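You operate a simulated robot arm through the tools that you are given. There is no shell and no other tool. Be economical: measure what you need, move in short steps, check, and stop when the job is done.

The job below is to be done with a simulated robot arm. You get a single attempt, and the scene is never put back.

TASK
Scrub the toothpaste splash off the counter and soak the brush in cold water.
Fine: tile cleaner on the green brush; plug in, brush in the basin, water up to the blue band, tap off.

It is judged by the outcome, as a careful person would: the job done as asked, and still so three seconds after it is handed in. It fails if anything else is knocked over, pushed out of place, dropped, spilled or broken.

THE ROBOT
A 6-joint arm with a two-finger parallel gripper, fixed in place. Base frame: the origin is at the foot of the arm, x ahead of it, y to its left, z up; the work surface is at about z = 84. Readings come in cm, rad, newtons and seconds.
With the tool pointing down near the work surface it reaches from about 34 to 76 cm from the base axis. Its first joint turns from -1.152 to 1.152 rad. Payload 2.45 kg.
The tool frame sits at the grasp point between the pads (the TCP): z along the fingers, y along the line on which they close. The tips reach 2.4 cm beyond it. Largest opening 6.8 cm; finger width 1.7, thickness 1; the body of the gripper, 4 by 7 cm, starts 4.1 cm behind the TCP.
Orientation is that of the tool frame in the base frame, as a unit quaternion [x, y, z, w]. With the fingers straight down and closing along the base's y, the tool's x points along the base's -x, its y along +y and its z along -z.

THE INTERFACE
- The arm moves only by the tool apply_moves. Its argument "increments" is a list of rows, each a list of 7 numbers: the shift along the base's x, y, z in units of 250 mm (1.0 is 250 mm), then the turn, a rotation vector about the base's x, y, z in units of 90 degrees (1.0 is 90 degrees), then the finger opening in cm, from 0 to 6.8. In form: [[tx, ty, tz, ax, ay, az, gripper], ...]. A call has 1 to 12 rows; each row is the pose to reach, as a shift and turn from the pose commanded when the call began. A call with a number of a shift or a turn outside -1 to 1 is refused whole. Each row takes 0.2 s and may step no farther than 5 cm and 0.15 rad from the row before; otherwise, or with a gripper value out of range, the whole call is refused. Where a pose cannot be reached the arm comes as near as it can. A force on the tool above 50 N (or 10 N above the force at the start of the call, whichever is more), or a blocked arm, ends the call early, and 0.2 s more pass. The fingers move at their own pace (about 10.8 cm/s each) and stop on an object; they squeeze with about 37 N. The grip force told is the motor's: it shows also when the fingers shut on nothing. Time passes only in rows, and 0.2 s behind the last, so rows that repeat a pose let the fingers close. It gives the time, the measured TCP pose, the force on the tool (base axes), the opening and the grip force at its end, in the units of the frame above (readings bear some noise).
- Cameras (640 x 400 px; columns grow to the right, rows downward): "scene" is fixed at [17.41, 42.02, 145.55]; the picture's right is [-0.69, -0.73, 0.00], its down [-0.48, 0.45, -0.75] and it looks along [0.55, -0.51, -0.66] (base axes); focal length 216 px, centre (320, 200). "wrist" rides on the gripper at [8.4, 1.1, -7.5] in the tool frame; the picture's right is [-0.13, 0.99, 0.00], its down [-0.60, -0.08, -0.79] and it looks along [-0.79, -0.10, 0.61] (tool axes); focal length 251 px, centre (320, 200). There is no depth. A picture from a camera that has moved, and an enlarged one, comes with that camera's place and axes in the base frame and with its lens.
- snapshot(camera): a new picture of that camera. The clock stands still meanwhile.
- inspect(camera, box): a new picture of the part [left, top, right, bottom] of that camera's present view, enlarged. The clock stands still meanwhile.
- hand_in(): hands the job in; it is judged then, once.

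Work in short steps. Places have to be worked out from the pictures, the camera data and where the tool is seen: move nearer, look again, correct. Check each grasp and each placing, and mend what went wrong. You have 120 turns and 68 pictures in all, those below and enlarged ones among them. Open the gripper and draw the arm clear of the work before you hand the job in, unless the task says otherwise; then end with one line.

The tools are called after ">>>" as name(argument=value, ...) on one line, values as JSON. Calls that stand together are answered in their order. apply_moves: Moves the arm, as the interface text tells. Its arguments: {"type":"object","properties":{"increments":{"type":"array","items":{"type":"array","items":{"type":"number"}}}},"required":["increments"]} The other tools are called the same way: snapshot (camera) takes a picture; inspect (camera, box) takes an enlarged picture of a part of a camera's view; hand_in () hands the job in.

At the start:

```text
time: 0.0
tcp_pos: [48.24, -10.78, 127.86]
ee_rot: [-0.001, 1.0, -0.001, 0.0]
wrist_force: [0.0, 0.0, -0.2]
finger_gap: 6.81
grasp_force: 0.2
```

scene: 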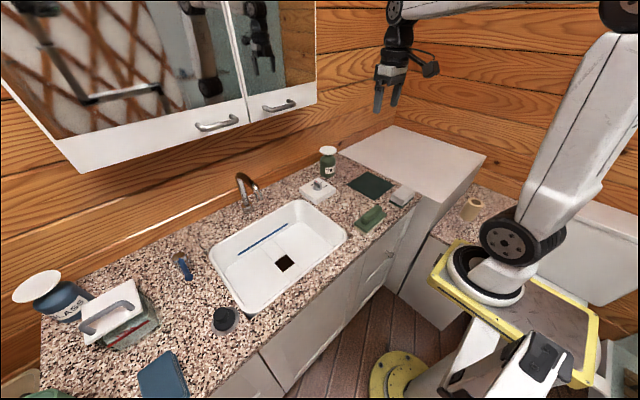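
wrist: 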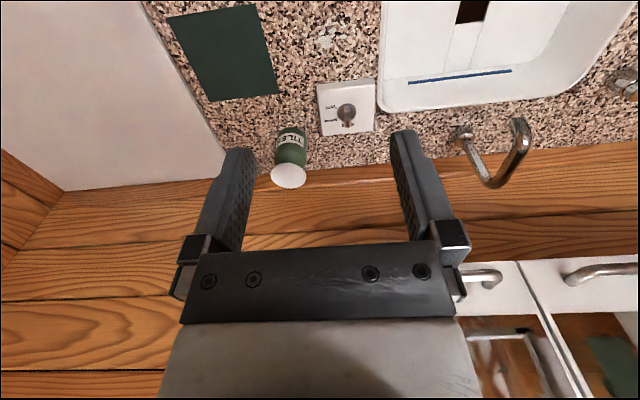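

The scene shows a basin, a tap, a panel with a knob, a green tile bottle, a green brush, a plug and other things. I'll look closer first.

>>> inspect(camera="scene", box=[280, 130, 440, 240])

>>> inspect(camera="scene", box=[160, 160, 360, 340])

>>> inspect(camera="wrist", box=[150, 0, 640, 200])

>>> inspect(camera="scene", box=[0, 250, 250, 400])

```text
3.64 times, centred on (360, 185) of scene
camera zoom: at [17.41, 42.02, 145.55], right [-0.69, -0.73, 0.0], down [-0.48, 0.45, -0.75], along [0.55, -0.51, -0.66], focal length 785 px, centre (174, 254)
```

zoom: 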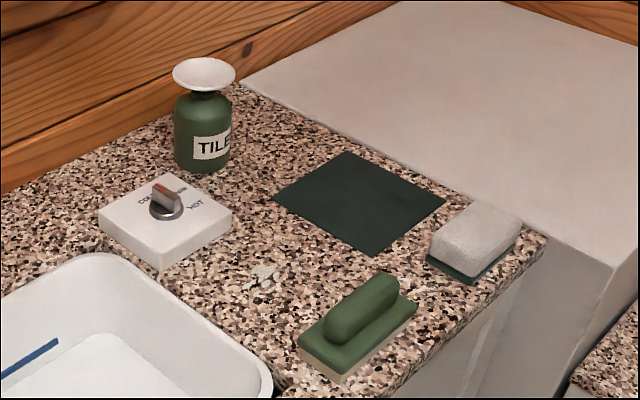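

```text
2.22 times, centred on (260, 250) of scene
camera zoom: at [17.41, 42.02, 145.55], right [-0.69, -0.73, 0.0], down [-0.48, 0.45, -0.75], along [0.55, -0.51, -0.66], focal length 480 px, centre (453, 89)
```

zoom: 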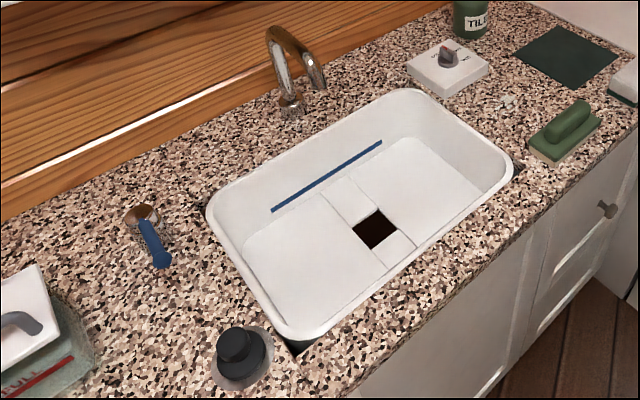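

```text
1.31 times, centred on (395, 100) of wrist
camera zoom: at [39.81, -9.67, 135.42], right [0.13, 0.99, 0.0], down [0.6, -0.08, 0.79], along [0.79, -0.1, -0.61], focal length 328 px, centre (222, 331)
```

zoom: 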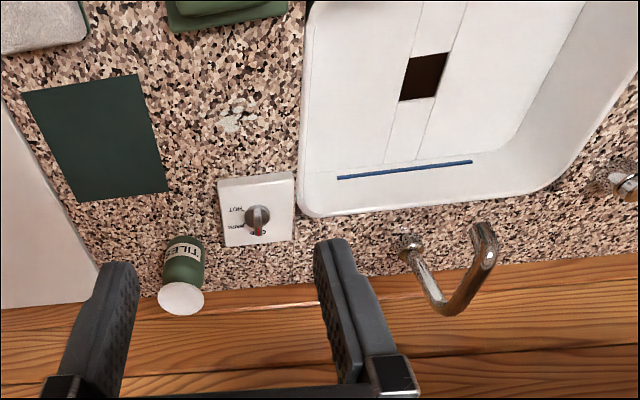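

```text
2.56 times, centred on (125, 325) of scene
camera zoom: at [17.41, 42.02, 145.55], right [-0.69, -0.73, 0.0], down [-0.48, 0.45, -0.75], along [0.55, -0.51, -0.66], focal length 553 px, centre (819, -120)
```

zoom: 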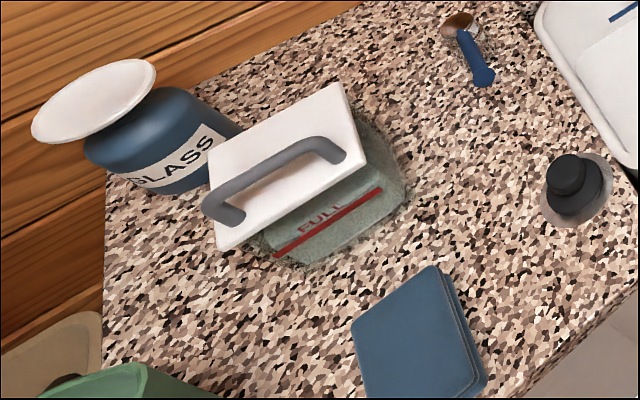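

I'll enlarge the knob, the blue-handled thing and the plug to understand them.

>>> inspect(camera="wrist", box=[300, 60, 400, 140])

>>> inspect(camera="scene", box=[165, 235, 215, 290])

>>> inspect(camera="scene", box=[290, 165, 350, 215])

>>> inspect(camera="wrist", box=[560, 60, 640, 130])

```text
5.00 times, centred on (350, 100) of wrist
camera zoom: at [39.81, -9.67, 135.42], right [0.13, 0.99, 0.0], down [0.6, -0.08, 0.79], along [0.79, -0.1, -0.61], focal length 1257 px, centre (170, 700)
```

zoom: 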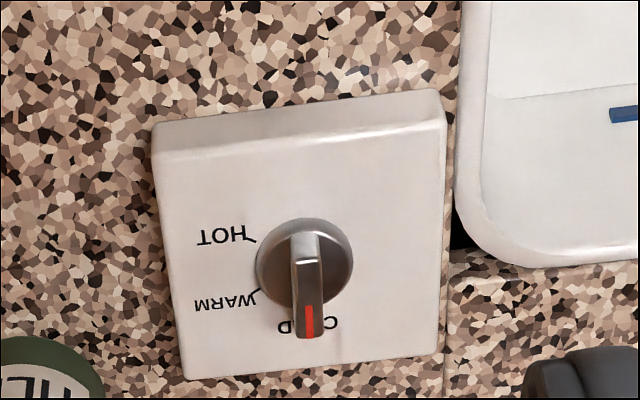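

```text
7.27 times, centred on (190, 262) of scene
camera zoom: at [17.41, 42.02, 145.55], right [-0.69, -0.73, 0.0], down [-0.48, 0.45, -0.75], along [0.55, -0.51, -0.66], focal length 1570 px, centre (1266, -254)
```

zoom: 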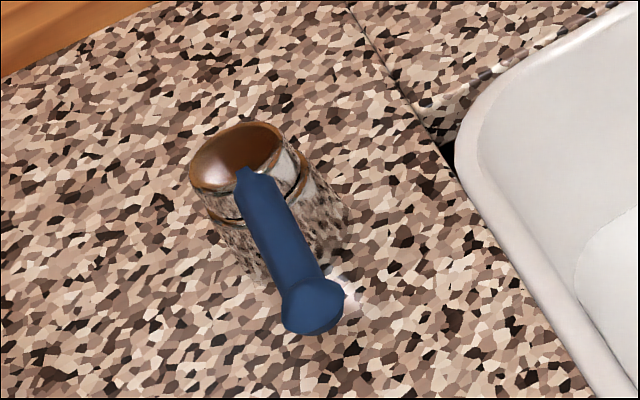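

```text
8.00 times, centred on (320, 190) of scene
camera zoom: at [17.41, 42.02, 145.55], right [-0.69, -0.73, 0.0], down [-0.48, 0.45, -0.75], along [0.55, -0.51, -0.66], focal length 1727 px, centre (320, 280)
```

zoom: 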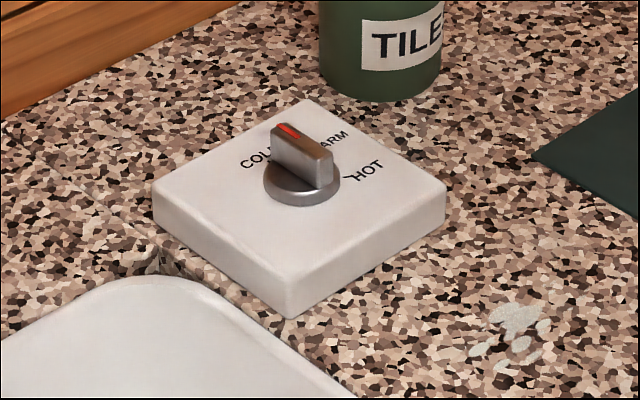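

```text
5.71 times, centred on (600, 95) of wrist
camera zoom: at [39.81, -9.67, 135.42], right [0.13, 0.99, 0.0], down [0.6, -0.08, 0.79], along [0.79, -0.1, -0.61], focal length 1437 px, centre (-1280, 800)
```

zoom: 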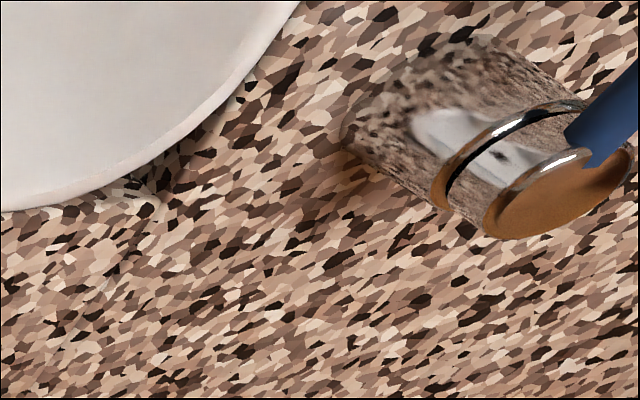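

The knob already points to COLD; the chrome valve with blue lever is presumably the tap. The bottle (about x 80, y -21) is near the limit of reach, so I test reach above it at a safe height.

>>> apply_moves(increments=[[0.16, -0.07, 0, 0, 0, 0, 6.8], [0.33, -0.14, 0, 0, 0, 0, 6.8], [0.5, -0.21, -0.05, 0, 0, 0, 6.8], [0.66, -0.28, -0.1, 0, 0, 0, 6.8], [0.82, -0.35, -0.2, 0, 0, 0, 6.8], [0.98, -0.42, -0.3, 0, 0, 0, 6.8], [1, -0.42, -0.4, 0, 0, 0, 6.8], [1, -0.42, -0.5, 0, 0, 0, 6.8]])

>>> snapshot(camera="wrist")

>>> snapshot(camera="scene")

```text
refused: row 5 steps farther than a row can; nothing moved
```

```text
57 pictures are left
camera wrist: at [39.81, -9.67, 135.42], right [0.13, 0.99, 0.0], down [0.6, -0.08, 0.79], along [0.79, -0.1, -0.61], focal length 251 px, centre (320, 200)
```

wrist: 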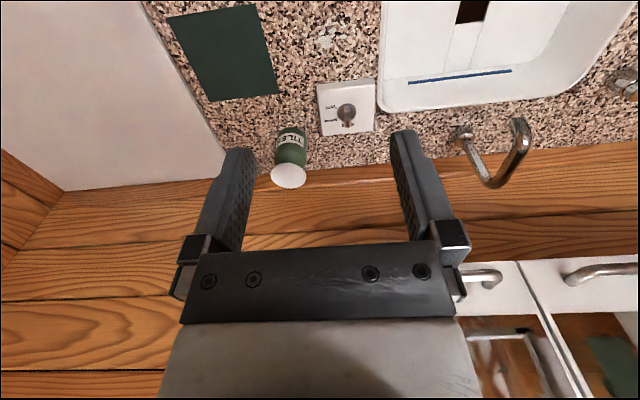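

```text
56 pictures are left
```

scene: 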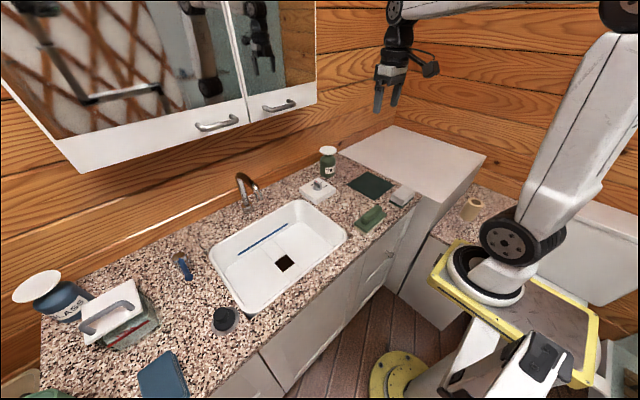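

The step was too large; I repeat with smaller steps.

>>> apply_moves(increments=[[0.16, -0.07, 0, 0, 0, 0, 6.8], [0.32, -0.14, -0.03, 0, 0, 0, 6.8], [0.48, -0.21, -0.06, 0, 0, 0, 6.8], [0.64, -0.28, -0.1, 0, 0, 0, 6.8], [0.78, -0.35, -0.17, 0, 0, 0, 6.8], [0.92, -0.4, -0.24, 0, 0, 0, 6.8], [1, -0.42, -0.36, 0, 0, 0, 6.8], [1, -0.42, -0.46, 0, 0, 0, 6.8]])

```text
time: 1.8
tcp_pos: [71.41, -20.75, 115.93]
ee_rot: [0.0, 1.0, -0.001, 0.0]
wrist_force: [0.8, 0.4, 0.5]
finger_gap: 6.81
grasp_force: 0.1
out of reach, approached as far as the arm can: row 6, 7, 8
```

>>> snapshot(camera="wrist")

```text
55 pictures are left
camera wrist: at [63.04, -19.63, 123.42], right [0.13, 0.99, 0.0], down [0.6, -0.08, 0.79], along [0.79, -0.1, -0.61], focal length 251 px, centre (320, 200)
```

wrist: 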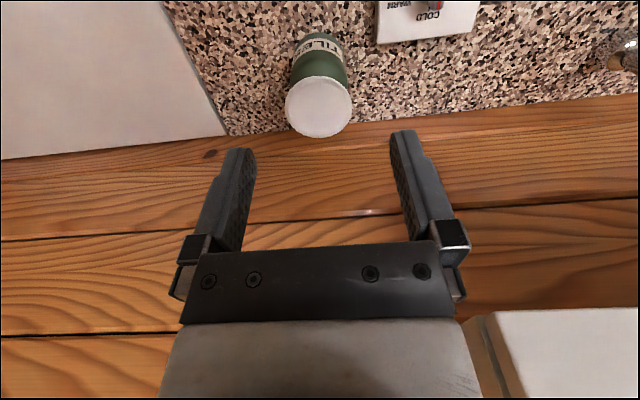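

The dish is at about (78.7, -21.6, 98.2), so a tilted tool is needed there. I back off over the brush while tilting 25°, planning a tilted grasp so that the brush lies flat when I point outward.

>>> apply_moves(increments=[[-0.14, 0.08, 0, 0, -0.04, 0, 6.8], [-0.28, 0.16, 0, 0, -0.08, 0, 6.8], [-0.42, 0.24, 0, 0, -0.12, 0, 6.8], [-0.56, 0.32, 0, 0, -0.16, 0, 6.8], [-0.7, 0.4, 0, 0, -0.2, 0, 6.8], [-0.85, 0.48, 0, 0, -0.24, 0, 6.8], [-1, 0.56, 0, 0, -0.278, 0, 6.8]])

>>> apply_moves(increments=[[0, 0, 0, 0, 0, -0.09, 6.8], [0, 0, 0, 0, 0, -0.18, 6.8], [0, 0, 0, 0, 0, -0.27, 6.8], [0, 0, 0, 0, 0, -0.36, 6.8], [0, 0, 0, 0, 0, -0.45, 6.8], [0, 0, -0.05, 0, 0, -0.54, 6.8], [0, 0, -0.1, 0, 0, -0.63, 6.8], [0, 0, -0.15, 0, 0, -0.72, 6.8], [0, 0, -0.2, 0, 0, -0.81, 6.8], [0, 0, -0.25, 0, 0, -0.9, 6.8], [0, 0, -0.3, 0, 0, -0.95, 6.8], [0, 0, -0.35, 0, 0, -1, 6.8]])

>>> snapshot(camera="wrist")

>>> snapshot(camera="scene")

```text
time: 3.4
tcp_pos: [46.59, -6.63, 115.8]
ee_rot: [0.0, 0.976, 0.0, 0.218]
wrist_force: [-0.4, -0.9, -0.2]
finger_gap: 6.79
grasp_force: 0.0
```

```text
time: 6.0
tcp_pos: [46.52, -6.66, 107.14]
ee_rot: [0.691, 0.689, -0.154, 0.153]
wrist_force: [-0.1, -0.1, -0.4]
finger_gap: 6.81
grasp_force: 0.2
```

```text
54 pictures are left
camera wrist: at [47.67, 4.05, 110.35], right [0.99, -0.12, 0.05], down [-0.08, -0.21, 0.97], along [-0.11, -0.97, -0.22], focal length 251 px, centre (320, 200)
```

wrist: 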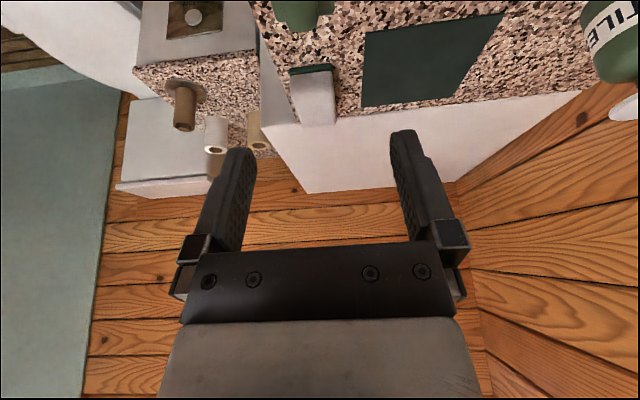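

```text
53 pictures are left
```

scene: 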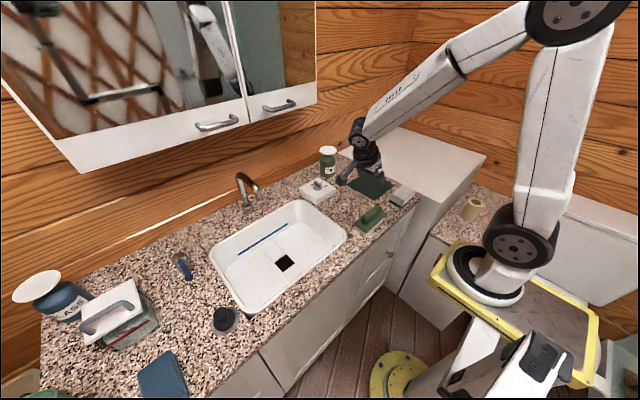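

The brush is at the edge of the wrist view. I back up along +y to see it whole.

>>> apply_moves(increments=[[-0.02, 0.15, 0, 0, 0, 0, 6.8], [-0.04, 0.3, 0, 0, 0, 0, 6.8], [-0.04, 0.4, 0, 0, 0, 0, 6.8]])

>>> inspect(camera="wrist", box=[160, 0, 480, 200])

>>> inspect(camera="scene", box=[340, 190, 400, 240])

```text
time: 6.8
tcp_pos: [45.45, 3.42, 107.11]
ee_rot: [0.691, 0.689, -0.155, 0.154]
wrist_force: [0.2, 0.6, 0.9]
finger_gap: 6.79
grasp_force: 0.0
```

```text
2.00 times, centred on (320, 100) of wrist
camera zoom: at [46.6, 14.18, 110.36], right [0.99, -0.12, 0.05], down [-0.08, -0.21, 0.97], along [-0.1, -0.97, -0.22], focal length 503 px, centre (320, 400)
```

zoom: 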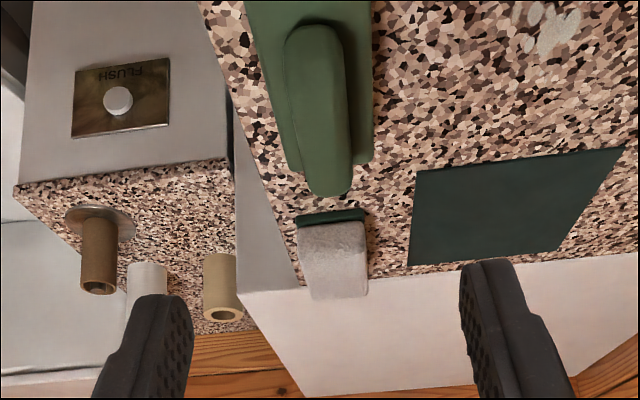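

```text
8.00 times, centred on (370, 215) of scene
camera zoom: at [17.41, 42.02, 145.55], right [-0.69, -0.73, 0.0], down [-0.48, 0.45, -0.75], along [0.55, -0.51, -0.66], focal length 1727 px, centre (-80, 80)
```

zoom: 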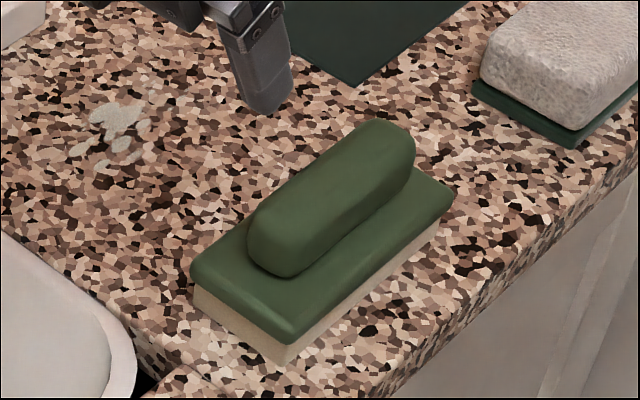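

The brush handle centre is at about (45.1, -10.5) with its top near z 90.5. I move above it and stop at z 97 to check.

>>> apply_moves(increments=[[-0.016, -0.14, -0.1, 0, 0, 0, 6.8], [-0.016, -0.28, -0.2, 0, 0, 0, 6.8], [-0.016, -0.42, -0.3, 0, 0, 0, 6.8], [-0.016, -0.556, -0.4, 0, 0, 0, 6.8], [-0.016, -0.556, -0.4, 0, 0, 0, 6.8]])

>>> inspect(camera="scene", box=[340, 165, 420, 235])

```text
time: 8.0
tcp_pos: [45.35, -10.38, 97.25]
ee_rot: [0.691, 0.69, -0.154, 0.153]
wrist_force: [0.7, -0.2, -0.7]
finger_gap: 6.81
grasp_force: 0.0
```

```text
5.71 times, centred on (380, 200) of scene
camera zoom: at [17.41, 42.02, 145.55], right [-0.69, -0.73, 0.0], down [-0.48, 0.45, -0.75], along [0.55, -0.51, -0.66], focal length 1234 px, centre (-23, 200)
```

zoom: 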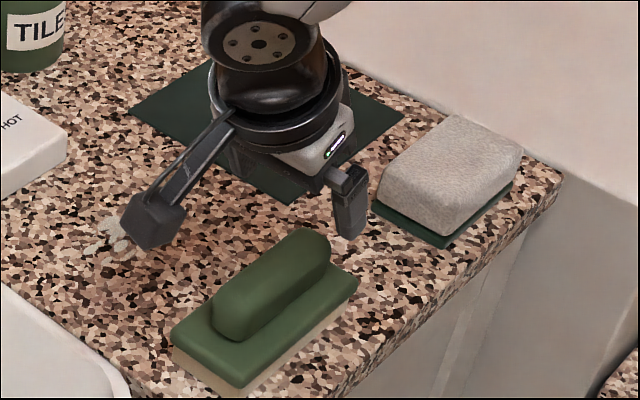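

Aligned as planned; I descend to z≈90 and close.

>>> apply_moves(increments=[[0, 0, -0.1, 0, 0, 0, 6.8], [0, 0, -0.2, 0, 0, 0, 6.8], [0, 0, -0.285, 0, 0, 0, 6.8], [0, 0, -0.285, 0, 0, 0, 6.8]])

>>> inspect(camera="scene", box=[340, 165, 420, 235])

```text
time: 9.0
tcp_pos: [45.01, -10.51, 90.05]
ee_rot: [0.689, 0.691, -0.154, 0.154]
wrist_force: [0.9, -0.8, -0.1]
finger_gap: 6.82
grasp_force: 0.1
```

```text
5.71 times, centred on (380, 200) of scene
camera zoom: at [17.41, 42.02, 145.55], right [-0.69, -0.73, 0.0], down [-0.48, 0.45, -0.75], along [0.55, -0.51, -0.66], focal length 1234 px, centre (-23, 200)
```

zoom: 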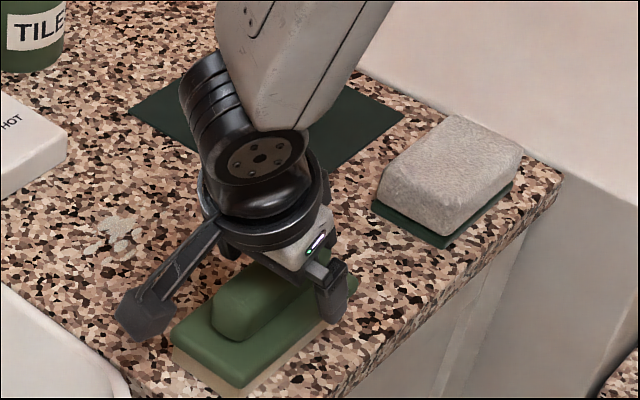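

Fingers straddle the handle; closing and lifting slightly.

>>> apply_moves(increments=[[0, 0, 0, 0, 0, 0, 2.5], [0, 0, 0, 0, 0, 0, 1.5], [0, 0, 0, 0, 0, 0, 1.0], [0, 0, 0, 0, 0, 0, 1.0]])

>>> apply_moves(increments=[[0, 0, 0.1, 0, 0, 0, 1.0], [0, 0, 0.25, 0, 0, 0, 1.0], [0, 0, 0.4, 0, 0, 0, 1.0], [0, 0, 0.4, 0, 0, 0, 1.0]])

>>> inspect(camera="scene", box=[330, 125, 430, 225])

```text
time: 10.0
tcp_pos: [45.1, -10.57, 90.19]
ee_rot: [0.691, 0.69, -0.154, 0.152]
wrist_force: [-1.3, -0.3, 0.8]
finger_gap: 2.95
grasp_force: 36.7
```

```text
time: 11.0
tcp_pos: [45.12, -10.49, 100.11]
ee_rot: [0.69, 0.69, -0.154, 0.153]
wrist_force: [-0.2, 0.1, -2.1]
finger_gap: 2.96
grasp_force: 36.9
```

```text
4.00 times, centred on (380, 175) of scene
camera zoom: at [17.41, 42.02, 145.55], right [-0.69, -0.73, 0.0], down [-0.48, 0.45, -0.75], along [0.55, -0.51, -0.66], focal length 864 px, centre (80, 300)
```

zoom: 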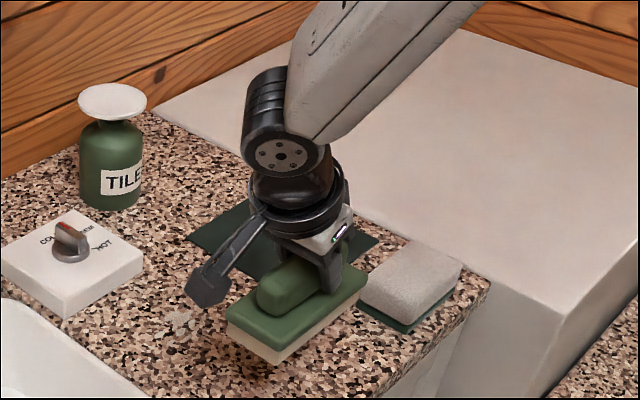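

Brush is held level, its bottom about 6 cm below TCP. I lift to about z 112 and yaw +90° so the tool points outward.

>>> apply_moves(increments=[[0, 0, 0.1, 0, 0, 0.09, 1.0], [0, 0, 0.2, 0, 0, 0.18, 1.0], [0, 0, 0.3, 0, 0, 0.27, 1.0], [0, 0, 0.4, 0, 0, 0.36, 1.0], [0.05, 0, 0.48, 0, 0, 0.45, 1.0], [0.1, -0.02, 0.48, 0, 0, 0.54, 1.0], [0.15, -0.05, 0.48, 0, 0, 0.63, 1.0], [0.2, -0.1, 0.48, 0, 0, 0.72, 1.0], [0.3, -0.15, 0.48, 0, 0, 0.81, 1.0], [0.4, -0.2, 0.48, 0, 0, 0.89, 1.0], [0.5, -0.25, 0.48, 0, 0, 0.95, 1.0], [0.6, -0.3, 0.48, 0, 0, 1, 1.0]])

>>> snapshot(camera="wrist")

```text
time: 13.6
tcp_pos: [60.33, -17.97, 111.99]
ee_rot: [-0.001, 0.976, 0.0, 0.217]
wrist_force: [0.0, 0.0, -1.2]
finger_gap: 2.95
grasp_force: 36.9
```

```text
47 pictures are left
camera wrist: at [49.52, -16.86, 115.2], right [0.12, 0.99, 0.05], down [0.21, -0.08, 0.97], along [0.97, -0.1, -0.22], focal length 251 px, centre (320, 200)
```

wrist: 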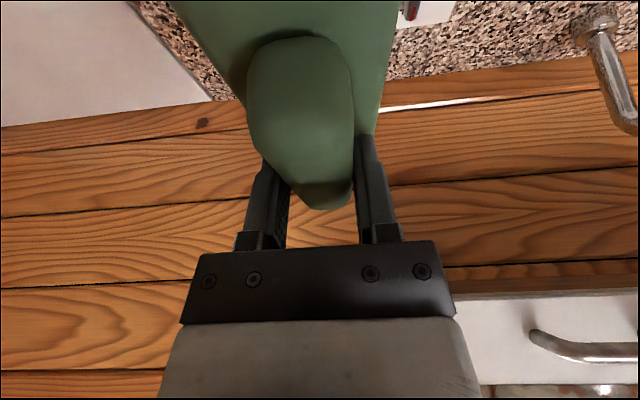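

The wall is around x≈93, so there is room. I move over the dish at safe height as far as reach allows.

>>> apply_moves(increments=[[0.15, -0.03, 0, 0, 0, 0, 1.0], [0.3, -0.06, 0, 0, 0, 0, 1.0], [0.45, -0.1, 0, 0, 0, 0, 1.0], [0.6, -0.145, 0, 0, 0, 0, 1.0], [0.72, -0.145, 0, 0, 0, 0, 1.0], [0.72, -0.145, 0, 0, 0, 0, 1.0]])

>>> inspect(camera="scene", box=[280, 110, 380, 190])

```text
time: 15.0
tcp_pos: [77.98, -21.52, 111.93]
ee_rot: [0.0, 0.976, 0.0, 0.217]
wrist_force: [0.1, -0.1, -1.0]
finger_gap: 2.97
grasp_force: 37.1
```

```text
5.00 times, centred on (330, 150) of scene
camera zoom: at [17.41, 42.02, 145.55], right [-0.69, -0.73, 0.0], down [-0.48, 0.45, -0.75], along [0.55, -0.51, -0.66], focal length 1079 px, centre (270, 450)
```

zoom: 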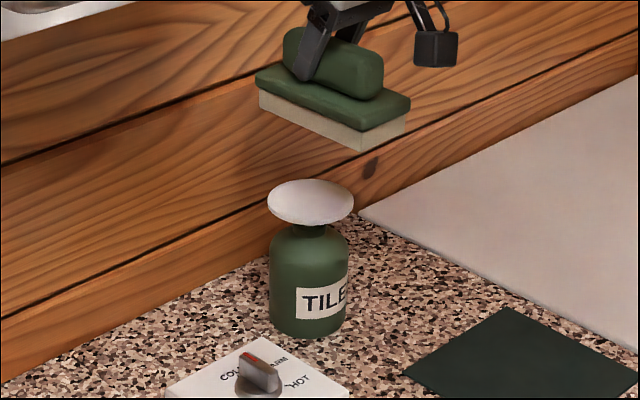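

Brush is over the dish. I lower to just above contact (TCP≈105), then continue in small steps watching the force.

>>> apply_moves(increments=[[0.02, 0.02, -0.15, 0, 0, 0, 1.0], [0.02, 0.02, -0.28, 0, 0, 0, 1.0], [0.02, 0.02, -0.28, 0, 0, 0, 1.0]])

>>> apply_moves(increments=[[0, 0, -0.02, 0, 0, 0, 1.0], [0, 0, -0.04, 0, 0, 0, 1.0], [0, 0, -0.04, 0, 0, 0, 1.0]])

>>> inspect(camera="scene", box=[280, 110, 380, 190])

```text
time: 15.8
tcp_pos: [78.37, -21.06, 105.05]
ee_rot: [0.0, 0.976, -0.001, 0.217]
wrist_force: [-0.1, -0.4, -1.3]
finger_gap: 2.94
grasp_force: 36.8
```

```text
time: 16.6
tcp_pos: [78.6, -21.16, 103.98]
ee_rot: [0.001, 0.976, -0.001, 0.217]
wrist_force: [0.4, 0.4, -1.2]
finger_gap: 2.98
grasp_force: 37.2
```

```text
5.00 times, centred on (330, 150) of scene
camera zoom: at [17.41, 42.02, 145.55], right [-0.69, -0.73, 0.0], down [-0.48, 0.45, -0.75], along [0.55, -0.51, -0.66], focal length 1079 px, centre (270, 450)
```

zoom: 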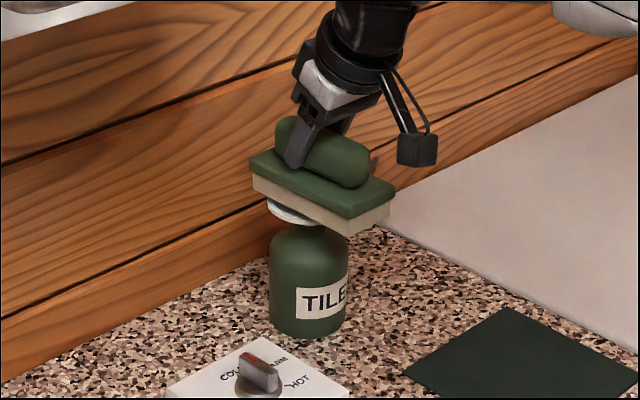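

Nearly touching. I press down a little at a time.

>>> apply_moves(increments=[[0.02, 0.02, -0.01, 0, 0, 0, 1.0], [0.02, 0.02, -0.03, 0, 0, 0, 1.0], [0.02, 0.02, -0.03, 0, 0, 0, 1.0]])

>>> apply_moves(increments=[[0, 0, -0.02, 0, 0, 0, 1.0], [0, 0, -0.02, 0, 0, 0, 1.0]])

```text
time: 17.4
tcp_pos: [79.1, -20.57, 103.27]
ee_rot: [0.0, 0.976, 0.0, 0.218]
wrist_force: [0.2, -0.5, -1.2]
finger_gap: 2.96
grasp_force: 37.0
```

```text
time: 18.0
tcp_pos: [79.1, -20.63, 102.72]
ee_rot: [0.0, 0.976, -0.001, 0.218]
wrist_force: [-0.3, -1.1, 0.5]
finger_gap: 2.95
grasp_force: 36.8
```

Contact just begins (force rising from -1.2 to +0.5). I keep pressing.

>>> apply_moves(increments=[[0, 0, -0.02, 0, 0, 0, 1.0], [0, 0, -0.02, 0, 0, 0, 1.0]])

>>> apply_moves(increments=[[0, 0, -0.02, 0, 0, 0, 1.0], [0, 0, -0.02, 0, 0, 0, 1.0]])

>>> inspect(camera="scene", box=[280, 110, 380, 190])

```text
time: 18.6
tcp_pos: [79.13, -20.65, 102.37]
ee_rot: [0.0, 0.976, 0.0, 0.217]
wrist_force: [-1.4, 0.8, 2.8]
finger_gap: 2.97
grasp_force: 36.9
```

```text
time: 19.2
tcp_pos: [79.18, -20.71, 102.02]
ee_rot: [0.0, 0.976, -0.001, 0.219]
wrist_force: [-3.1, 0.4, 11.5]
finger_gap: 2.97
grasp_force: 36.3
```

```text
5.00 times, centred on (330, 150) of scene
camera zoom: at [17.37, 42.03, 145.56], right [-0.69, -0.73, 0.0], down [-0.48, 0.45, -0.75], along [0.55, -0.51, -0.66], focal length 1079 px, centre (270, 450)
```

zoom: 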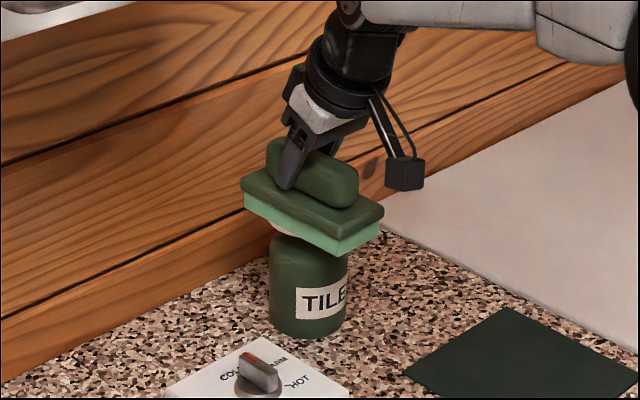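

The bristles turned light green: cleaner is on the brush. I raise off straight up and check the bottle.

>>> apply_moves(increments=[[0, 0, 0.04, 0, 0, 0, 1.0], [0, 0, 0.1, 0, 0, 0, 1.0], [0, 0, 0.22, 0, 0, 0, 1.0], [0, 0, 0.4, 0, 0, 0, 1.0]])

>>> inspect(camera="scene", box=[270, 110, 390, 210])

```text
time: 20.2
tcp_pos: [79.1, -20.74, 111.45]
ee_rot: [0.0, 0.977, 0.0, 0.215]
wrist_force: [-0.3, -0.8, -1.1]
finger_gap: 2.95
grasp_force: 36.6
```

```text
4.00 times, centred on (330, 160) of scene
camera zoom: at [17.41, 42.02, 145.55], right [-0.69, -0.73, 0.0], down [-0.48, 0.45, -0.75], along [0.55, -0.51, -0.66], focal length 864 px, centre (280, 360)
```

zoom: 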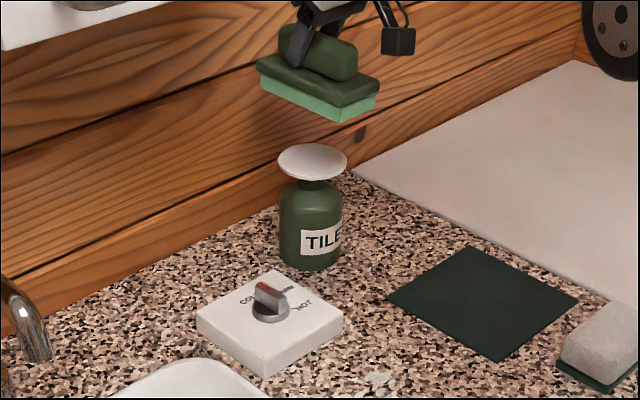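

Splash is at about (58.3, -9.8). I carry the brush over it at z≈96.

>>> apply_moves(increments=[[-0.15, 0.08, 0, 0, 0, 0, 1.0], [-0.3, 0.16, -0.02, 0, 0, 0, 1.0], [-0.45, 0.24, -0.08, 0, 0, 0, 1.0], [-0.6, 0.32, -0.16, 0, 0, 0, 1.0], [-0.73, 0.4, -0.27, 0, 0, 0, 1.0], [-0.83, 0.44, -0.4, 0, 0, 0, 1.0], [-0.83, 0.44, -0.55, 0, 0, 0, 1.0], [-0.83, 0.44, -0.65, 0, 0, 0, 1.0], [-0.83, 0.44, -0.65, 0, 0, 0, 1.0]])

>>> inspect(camera="scene", box=[290, 140, 410, 240])

```text
time: 22.2
tcp_pos: [58.13, -9.6, 95.59]
ee_rot: [-0.001, 0.976, -0.001, 0.217]
wrist_force: [-0.3, 0.3, -0.5]
finger_gap: 2.95
grasp_force: 36.7
```

```text
4.00 times, centred on (350, 190) of scene
camera zoom: at [17.41, 42.02, 145.55], right [-0.69, -0.73, 0.0], down [-0.48, 0.45, -0.75], along [0.55, -0.51, -0.66], focal length 864 px, centre (200, 240)
```

zoom: 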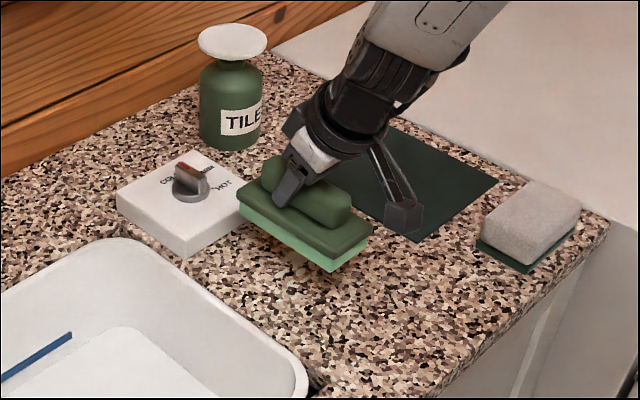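

Good. I lower to counter contact.

>>> apply_moves(increments=[[-0.02, 0, -0.1, 0, 0, 0, 1.0], [-0.02, 0, -0.19, 0, 0, 0, 1.0], [-0.02, 0, -0.22, 0, 0, 0, 1.0], [-0.02, 0, -0.22, 0, 0, 0, 1.0]])

```text
time: 23.2
tcp_pos: [57.74, -9.7, 90.09]
ee_rot: [0.0, 0.976, -0.001, 0.217]
wrist_force: [-9.3, -1.0, 12.9]
finger_gap: 2.97
grasp_force: 37.2
```

In contact at ~13 N. I scrub back and forth in x and y.

>>> apply_moves(increments=[[0.06, 0, 0, 0, 0, 0, 1.0], [0.1, 0.05, 0, 0, 0, 0, 1.0], [0, 0.1, 0, 0, 0, 0, 1.0], [-0.1, 0.05, 0, 0, 0, 0, 1.0], [0, 0, 0, 0, 0, 0, 1.0], [0.1, -0.05, 0, 0, 0, 0, 1.0], [0, -0.1, 0, 0, 0, 0, 1.0], [-0.1, -0.1, 0, 0, 0, 0, 1.0], [-0.1, 0, 0, 0, 0, 0, 1.0], [0, 0.1, 0, 0, 0, 0, 1.0], [0, -0.1, 0, 0, 0, 0, 1.0], [0, 0, 0, 0, 0, 0, 1.0]])

>>> apply_moves(increments=[[0.06, 0, 0, 0, 0, 0, 1.0], [0.1, 0.05, 0, 0, 0, 0, 1.0], [0, 0.1, 0, 0, 0, 0, 1.0], [-0.1, 0.05, 0, 0, 0, 0, 1.0], [0, 0, 0, 0, 0, 0, 1.0], [0.1, -0.05, 0, 0, 0, 0, 1.0], [0, -0.1, 0, 0, 0, 0, 1.0], [-0.1, -0.1, 0, 0, 0, 0, 1.0], [-0.1, 0, 0, 0, 0, 0, 1.0], [0, 0.1, 0, 0, 0, 0, 1.0], [0, 0.05, 0.1, 0, 0, 0, 1.0], [-0.05, 0, 0.28, 0, 0, 0, 1.0]])

>>> inspect(camera="scene", box=[290, 140, 410, 240])

```text
time: 24.3
tcp_pos: [56.07, -8.67, 89.99]
ee_rot: [-0.005, 0.977, 0.002, 0.215]
wrist_force: [-2.7, 1.7, 10.1]
finger_gap: 2.97
grasp_force: 36.8
stopped in row 5: the force on the tool passed its limit (the readings are from after the stop); the commanded pose is now the measured one
```

```text
time: 25.5
tcp_pos: [54.33, -7.53, 90.07]
ee_rot: [-0.011, 0.977, 0.003, 0.215]
wrist_force: [-6.4, 2.5, 14.3]
finger_gap: 2.95
grasp_force: 37.1
stopped in row 5: the force on the tool passed its limit (the readings are from after the stop); the commanded pose is now the measured one
```

```text
4.00 times, centred on (350, 190) of scene
camera zoom: at [17.36, 42.03, 145.56], right [-0.69, -0.73, 0.0], down [-0.48, 0.45, -0.75], along [0.55, -0.51, -0.66], focal length 864 px, centre (200, 240)
```

zoom: 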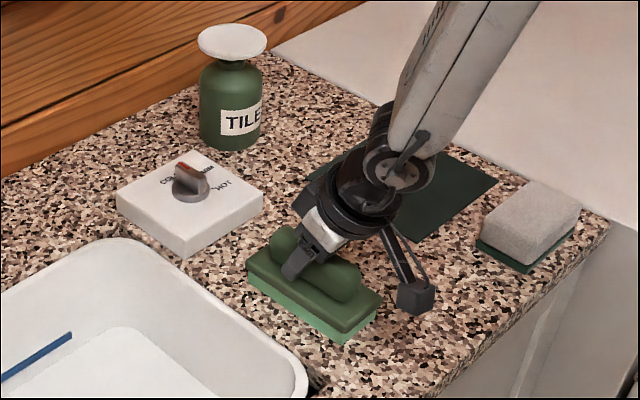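

The jerky reversals tripped the force limit. I lift a bit to see what remains.

>>> apply_moves(increments=[[0, 0, 0.05, 0, 0, 0, 1.0], [-0.05, 0, 0.2, 0, 0, 0, 1.0], [-0.15, 0, 0.35, 0, 0, 0, 1.0], [-0.2, 0, 0.45, 0, 0, 0, 1.0]])

>>> inspect(camera="scene", box=[290, 140, 410, 240])

```text
time: 26.5
tcp_pos: [49.25, -7.53, 101.13]
ee_rot: [-0.005, 0.977, 0.006, 0.215]
wrist_force: [-1.2, 0.4, -0.3]
finger_gap: 2.94
grasp_force: 37.2
```

```text
4.00 times, centred on (350, 190) of scene
camera zoom: at [17.41, 42.02, 145.55], right [-0.69, -0.73, 0.0], down [-0.48, 0.45, -0.75], along [0.55, -0.51, -0.66], focal length 864 px, centre (200, 240)
```

zoom: 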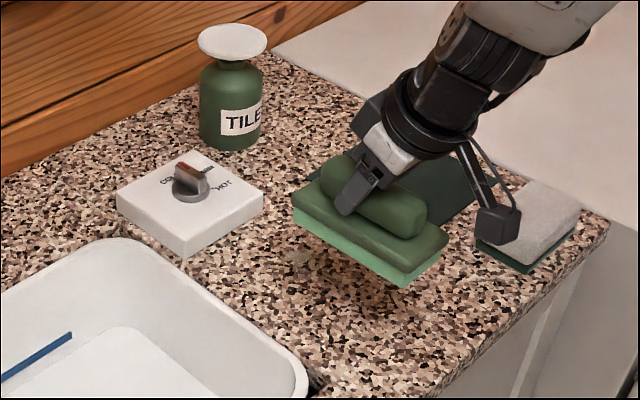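

>>> inspect(camera="scene", box=[340, 185, 390, 225])

```text
10.00 times, centred on (365, 205) of scene
camera zoom: at [17.41, 42.02, 145.55], right [-0.69, -0.73, 0.0], down [-0.48, 0.45, -0.75], along [0.55, -0.51, -0.66], focal length 2159 px, centre (-130, 150)
```

zoom: 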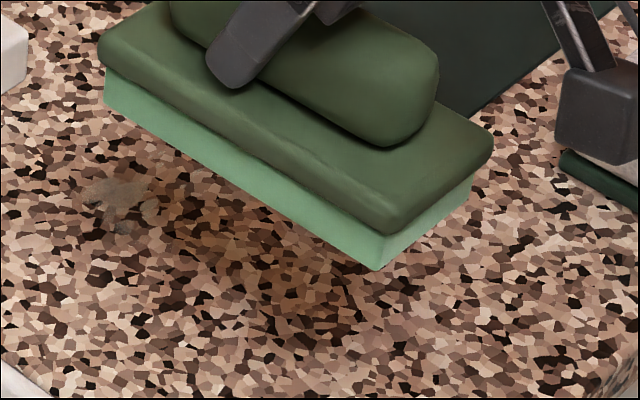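

A faded residue remains at the same place, so scrubbing is working. I return, with smoother, smaller strokes.

>>> apply_moves(increments=[[0.12, -0.03, -0.1, 0, 0, 0, 1.0], [0.24, -0.06, -0.2, 0, 0, 0, 1.0], [0.36, -0.088, -0.3, 0, 0, 0, 1.0], [0.36, -0.088, -0.4, 0, 0, 0, 1.0], [0.36, -0.088, -0.43, 0, 0, 0, 1.0], [0.36, -0.088, -0.445, 0, 0, 0, 1.0], [0.36, -0.088, -0.445, 0, 0, 0, 1.0]])

>>> apply_moves(increments=[[0.03, 0, 0, 0, 0, 0, 1.0], [0.06, 0, 0, 0, 0, 0, 1.0], [0.08, 0, 0, 0, 0, 0, 1.0], [0.06, 0, 0, 0, 0, 0, 1.0], [0.03, 0, 0, 0, 0, 0, 1.0], [0, 0, 0, 0, 0, 0, 1.0], [-0.03, 0, 0, 0, 0, 0, 1.0], [-0.06, 0, 0, 0, 0, 0, 1.0], [-0.08, 0, 0, 0, 0, 0, 1.0], [-0.06, 0, 0, 0, 0, 0, 1.0], [-0.03, 0, 0, 0, 0, 0, 1.0], [0, 0, 0, 0, 0, 0, 1.0]])

```text
time: 28.1
tcp_pos: [58.38, -9.57, 90.07]
ee_rot: [-0.01, 0.977, 0.004, 0.213]
wrist_force: [0.6, -0.1, -1.4]
finger_gap: 2.93
grasp_force: 36.8
```

```text
time: 30.7
tcp_pos: [58.48, -9.65, 90.03]
ee_rot: [-0.011, 0.977, 0.004, 0.214]
wrist_force: [-0.3, 0.3, -0.4]
finger_gap: 2.95
grasp_force: 36.8
```

Force shows no contact now; I lower slightly.

>>> apply_moves(increments=[[0, 0, -0.012, 0, 0, 0, 1.0], [0, 0, -0.012, 0, 0, 0, 1.0]])

>>> apply_moves(increments=[[0, 0, -0.01, 0, 0, 0, 1.0], [0, 0, -0.01, 0, 0, 0, 1.0]])

```text
time: 31.3
tcp_pos: [58.41, -9.57, 90.01]
ee_rot: [-0.01, 0.976, 0.003, 0.216]
wrist_force: [-16.7, 5.3, 38.5]
finger_gap: 2.94
grasp_force: 36.6
```

```text
time: 31.6
tcp_pos: [58.48, -9.65, 89.99]
ee_rot: [-0.011, 0.976, 0.003, 0.217]
wrist_force: [-14.1, 2.6, 16.5]
finger_gap: 2.95
grasp_force: 36.9
stopped in row 1: the force on the tool passed its limit (the readings are from after the stop); the commanded pose is now the measured one
```

Stiff contact, now at 16 N. I scrub with small steps.

>>> apply_moves(increments=[[0.03, 0, 0, 0, 0, 0, 1.0], [0.06, 0, 0, 0, 0, 0, 1.0], [0.08, 0, 0, 0, 0, 0, 1.0], [0.06, 0, 0, 0, 0, 0, 1.0], [0.03, 0, 0, 0, 0, 0, 1.0], [0, 0, 0, 0, 0, 0, 1.0], [-0.03, 0, 0, 0, 0, 0, 1.0], [-0.06, 0, 0, 0, 0, 0, 1.0], [-0.08, 0, 0, 0, 0, 0, 1.0], [-0.06, 0, 0, 0, 0, 0, 1.0], [-0.03, 0, 0, 0, 0, 0, 1.0], [0, 0, 0, 0, 0, 0, 1.0]])

>>> apply_moves(increments=[[0, 0.03, 0, 0, 0, 0, 1.0], [0, 0.06, 0, 0, 0, 0, 1.0], [0, 0.08, 0, 0, 0, 0, 1.0], [0, 0.06, 0, 0, 0, 0, 1.0], [0, 0.03, 0, 0, 0, 0, 1.0], [0, 0, 0, 0, 0, 0, 1.0], [0, -0.03, 0, 0, 0, 0, 1.0], [0, -0.06, 0, 0, 0, 0, 1.0], [0, -0.08, 0, 0, 0, 0, 1.0], [0, -0.06, 0, 0, 0, 0, 1.0], [0, -0.03, 0, 0, 0, 0, 1.0], [0, 0, 0, 0, 0, 0, 1.0]])

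>>> apply_moves(increments=[[0.03, 0, 0, 0, 0, 0, 1.0], [0.06, 0, 0, 0, 0, 0, 1.0], [0.08, 0, 0, 0, 0, 0, 1.0], [0.06, 0, 0, 0, 0, 0, 1.0], [0.03, 0, 0, 0, 0, 0, 1.0], [0, 0, 0, 0, 0, 0, 1.0], [-0.03, 0, 0, 0, 0, 0, 1.0], [-0.06, 0, 0, 0, 0, 0, 1.0], [-0.08, 0, 0, 0, 0, 0, 1.0], [-0.06, 0, 0, 0, 0, 0, 1.0], [-0.03, 0, 0, 0, 0, 0, 1.0], [0, 0, 0, 0, 0, 0, 1.0]])

```text
time: 33.9
tcp_pos: [56.8, -9.77, 90.02]
ee_rot: [-0.011, 0.976, 0.002, 0.216]
wrist_force: [-17.9, 2.9, 20.2]
finger_gap: 2.97
grasp_force: 37.1
stopped in row 11: the force on the tool passed its limit (the readings are from after the stop); the commanded pose is now the measured one
```

```text
time: 36.5
tcp_pos: [56.86, -9.9, 90.02]
ee_rot: [-0.008, 0.977, 0.001, 0.215]
wrist_force: [-0.9, -11.2, 11.7]
finger_gap: 2.96
grasp_force: 36.7
```

```text
time: 38.8
tcp_pos: [54.94, -9.72, 90.1]
ee_rot: [-0.01, 0.977, 0.002, 0.212]
wrist_force: [-17.1, 2.8, 21.7]
finger_gap: 2.95
grasp_force: 37.0
stopped in row 11: the force on the tool passed its limit (the readings are from after the stop); the commanded pose is now the measured one
```

Strokes worked. I lift and look at the splash area.

>>> apply_moves(increments=[[0, 0, 0.05, 0, 0, 0, 1.0], [-0.05, 0, 0.2, 0, 0, 0, 1.0], [-0.15, 0, 0.35, 0, 0, 0, 1.0], [-0.25, 0, 0.45, 0, 0, 0, 1.0]])

>>> inspect(camera="scene", box=[330, 180, 390, 225])

```text
time: 39.8
tcp_pos: [48.87, -9.69, 101.25]
ee_rot: [-0.01, 0.977, 0.003, 0.212]
wrist_force: [-0.3, -0.6, -0.7]
finger_gap: 2.95
grasp_force: 37.3
```

```text
8.89 times, centred on (360, 202) of scene
camera zoom: at [17.41, 42.02, 145.55], right [-0.69, -0.73, 0.0], down [-0.48, 0.45, -0.75], along [0.55, -0.51, -0.66], focal length 1919 px, centre (-36, 178)
```

zoom: 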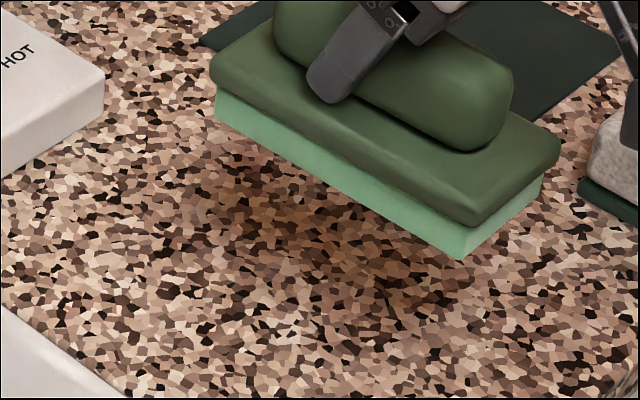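

The splash is gone. Basin floor is at about z 73.5, drain at (60, 20), blue band at about z 76.5. I carry the brush over the right part of the basin at (63.5, 9).

>>> apply_moves(increments=[[0, 0.16, 0, 0, 0, 0, 1.0], [0.05, 0.32, 0, 0, 0, 0, 1.0], [0.15, 0.47, 0, 0, 0, 0, 1.0], [0.27, 0.6, 0, 0, 0, 0, 1.0], [0.4, 0.7, 0, 0, 0, 0, 1.0], [0.5, 0.75, -0.06, 0, 0, 0, 1.0], [0.585, 0.75, -0.13, 0, 0, 0, 1.0], [0.585, 0.75, -0.25, 0, 0, 0, 1.0], [0.585, 0.75, -0.25, 0, 0, 0, 1.0]])

>>> inspect(camera="scene", box=[200, 150, 360, 310])

>>> snapshot(camera="wrist")

```text
time: 41.8
tcp_pos: [63.49, 9.01, 94.85]
ee_rot: [-0.011, 0.977, 0.003, 0.212]
wrist_force: [-0.1, 0.2, -2.0]
finger_gap: 2.97
grasp_force: 37.3
```

```text
2.50 times, centred on (280, 230) of scene
camera zoom: at [17.41, 42.02, 145.55], right [-0.69, -0.73, 0.0], down [-0.48, 0.45, -0.75], along [0.55, -0.51, -0.66], focal length 540 px, centre (420, 125)
```

zoom: 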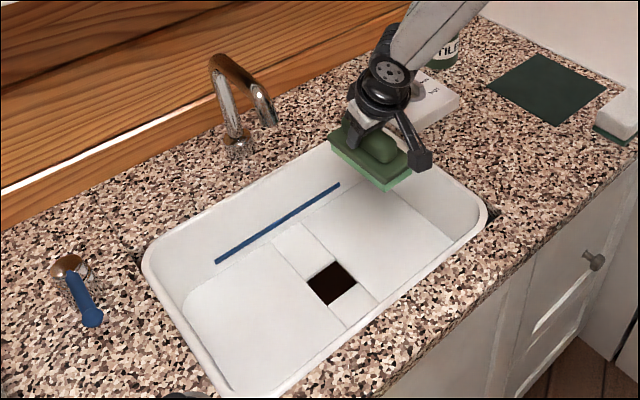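

```text
36 pictures are left
camera wrist: at [52.64, 9.89, 98.17], right [0.1, 0.99, 0.05], down [0.22, -0.07, 0.97], along [0.97, -0.08, -0.23], focal length 251 px, centre (320, 200)
```

wrist: 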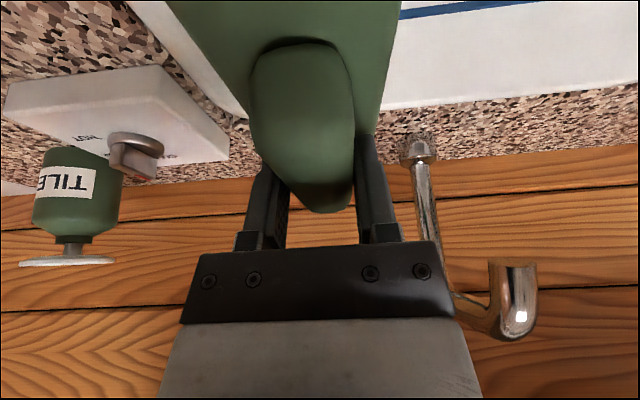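

Clearances look good. I lower into the basin to near the floor, shifting 1 cm toward me.

>>> apply_moves(increments=[[-0.04, 0, -0.15, 0, 0, 0, 1.0], [-0.04, 0, -0.3, 0, 0, 0, 1.0], [-0.04, 0, -0.42, 0, 0, 0, 1.0], [-0.04, 0, -0.5, 0, 0, 0, 1.0], [-0.04, 0, -0.54, 0, 0, 0, 1.0], [-0.04, 0, -0.54, 0, 0, 0, 1.0]])

>>> inspect(camera="scene", box=[240, 150, 360, 270])

```text
time: 43.1
tcp_pos: [62.53, 9.04, 81.39]
ee_rot: [-0.009, 0.977, 0.002, 0.211]
wrist_force: [-0.5, 0.0, -1.9]
finger_gap: 2.96
grasp_force: 36.8
```

```text
3.33 times, centred on (300, 210) of scene
camera zoom: at [17.41, 42.02, 145.55], right [-0.69, -0.73, 0.0], down [-0.48, 0.45, -0.75], along [0.55, -0.51, -0.66], focal length 720 px, centre (387, 167)
```

zoom: 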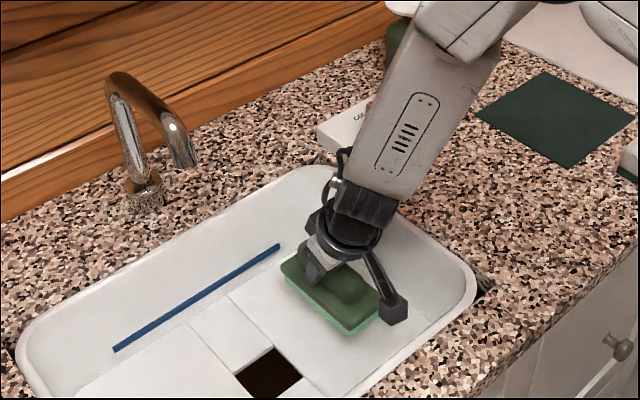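

Still free; I lower in small steps until contact.

>>> apply_moves(increments=[[0, 0, -0.02, 0, 0, 0, 1.0], [0, 0, -0.04, 0, 0, 0, 1.0], [0, 0, -0.04, 0, 0, 0, 1.0]])

>>> apply_moves(increments=[[0, 0, -0.015, 0, 0, 0, 1.0], [0, 0, -0.03, 0, 0, 0, 1.0], [0, 0, -0.03, 0, 0, 0, 1.0]])

```text
time: 44.0
tcp_pos: [62.48, 9.07, 80.38]
ee_rot: [-0.01, 0.977, 0.002, 0.212]
wrist_force: [0.0, 0.0, -1.5]
finger_gap: 2.98
grasp_force: 37.0
```

```text
time: 44.8
tcp_pos: [62.44, 9.04, 79.65]
ee_rot: [-0.01, 0.977, 0.002, 0.212]
wrist_force: [-0.3, -0.2, -1.3]
finger_gap: 2.98
grasp_force: 37.1
```

>>> apply_moves(increments=[[0, 0, -0.015, 0, 0, 0, 1.0], [0, 0, -0.015, 0, 0, 0, 1.0]])

>>> apply_moves(increments=[[0, 0, -0.015, 0, 0, 0, 1.0], [0, 0, -0.015, 0, 0, 0, 1.0]])

>>> apply_moves(increments=[[0, 0, -0.015, 0, 0, 0, 1.0], [0, 0, -0.015, 0, 0, 0, 1.0]])

```text
time: 45.4
tcp_pos: [62.54, 9.03, 79.12]
ee_rot: [-0.011, 0.977, 0.002, 0.212]
wrist_force: [-0.6, 0.1, -1.4]
finger_gap: 2.97
grasp_force: 36.3
```

```text
time: 46.0
tcp_pos: [62.36, 9.03, 78.82]
ee_rot: [-0.01, 0.978, 0.002, 0.21]
wrist_force: [0.3, -0.7, -1.2]
finger_gap: 2.97
grasp_force: 37.1
```

```text
time: 46.5
tcp_pos: [62.52, 9.05, 78.53]
ee_rot: [-0.01, 0.977, 0.002, 0.211]
wrist_force: [0.8, -0.5, -2.2]
finger_gap: 2.98
grasp_force: 37.0
```

Not yet touching, so the floor is slightly deeper. I keep lowering.

>>> apply_moves(increments=[[0, 0, -0.02, 0, 0, 0, 1.0], [0, 0, -0.02, 0, 0, 0, 1.0]])

>>> apply_moves(increments=[[0, 0, -0.02, 0, 0, 0, 1.0], [0, 0, -0.02, 0, 0, 0, 1.0]])

>>> apply_moves(increments=[[0, 0, -0.02, 0, 0, 0, 1.0], [0, 0, -0.02, 0, 0, 0, 1.0]])

>>> inspect(camera="scene", box=[260, 170, 350, 260])

```text
time: 47.1
tcp_pos: [62.48, 9.01, 77.9]
ee_rot: [-0.011, 0.977, 0.002, 0.212]
wrist_force: [-0.3, 0.6, -0.9]
finger_gap: 2.96
grasp_force: 36.9
```

```text
time: 47.8
tcp_pos: [62.49, 8.96, 77.49]
ee_rot: [-0.01, 0.977, 0.002, 0.212]
wrist_force: [-5.3, -1.3, 6.3]
finger_gap: 2.96
grasp_force: 37.0
```

```text
time: 48.1
tcp_pos: [62.44, 8.99, 77.53]
ee_rot: [-0.01, 0.977, 0.003, 0.213]
wrist_force: [-15.6, -2.7, 20.8]
finger_gap: 3.0
grasp_force: 36.9
stopped in row 1: the force on the tool passed its limit (the readings are from after the stop); the commanded pose is now the measured one
```

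```text
4.44 times, centred on (305, 215) of scene
camera zoom: at [17.33, 42.0, 145.57], right [-0.69, -0.73, 0.0], down [-0.48, 0.45, -0.75], along [0.55, -0.51, -0.66], focal length 960 px, centre (387, 133)
```

zoom: 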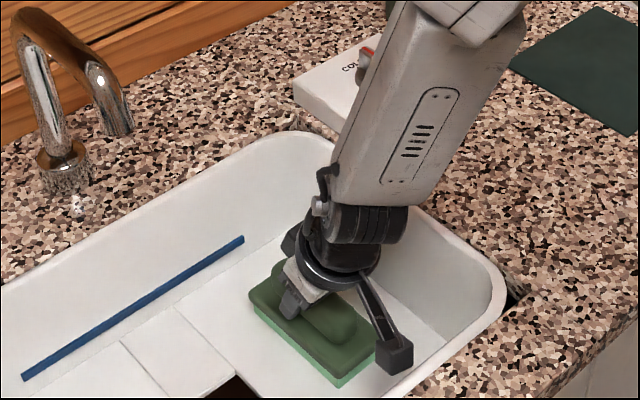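

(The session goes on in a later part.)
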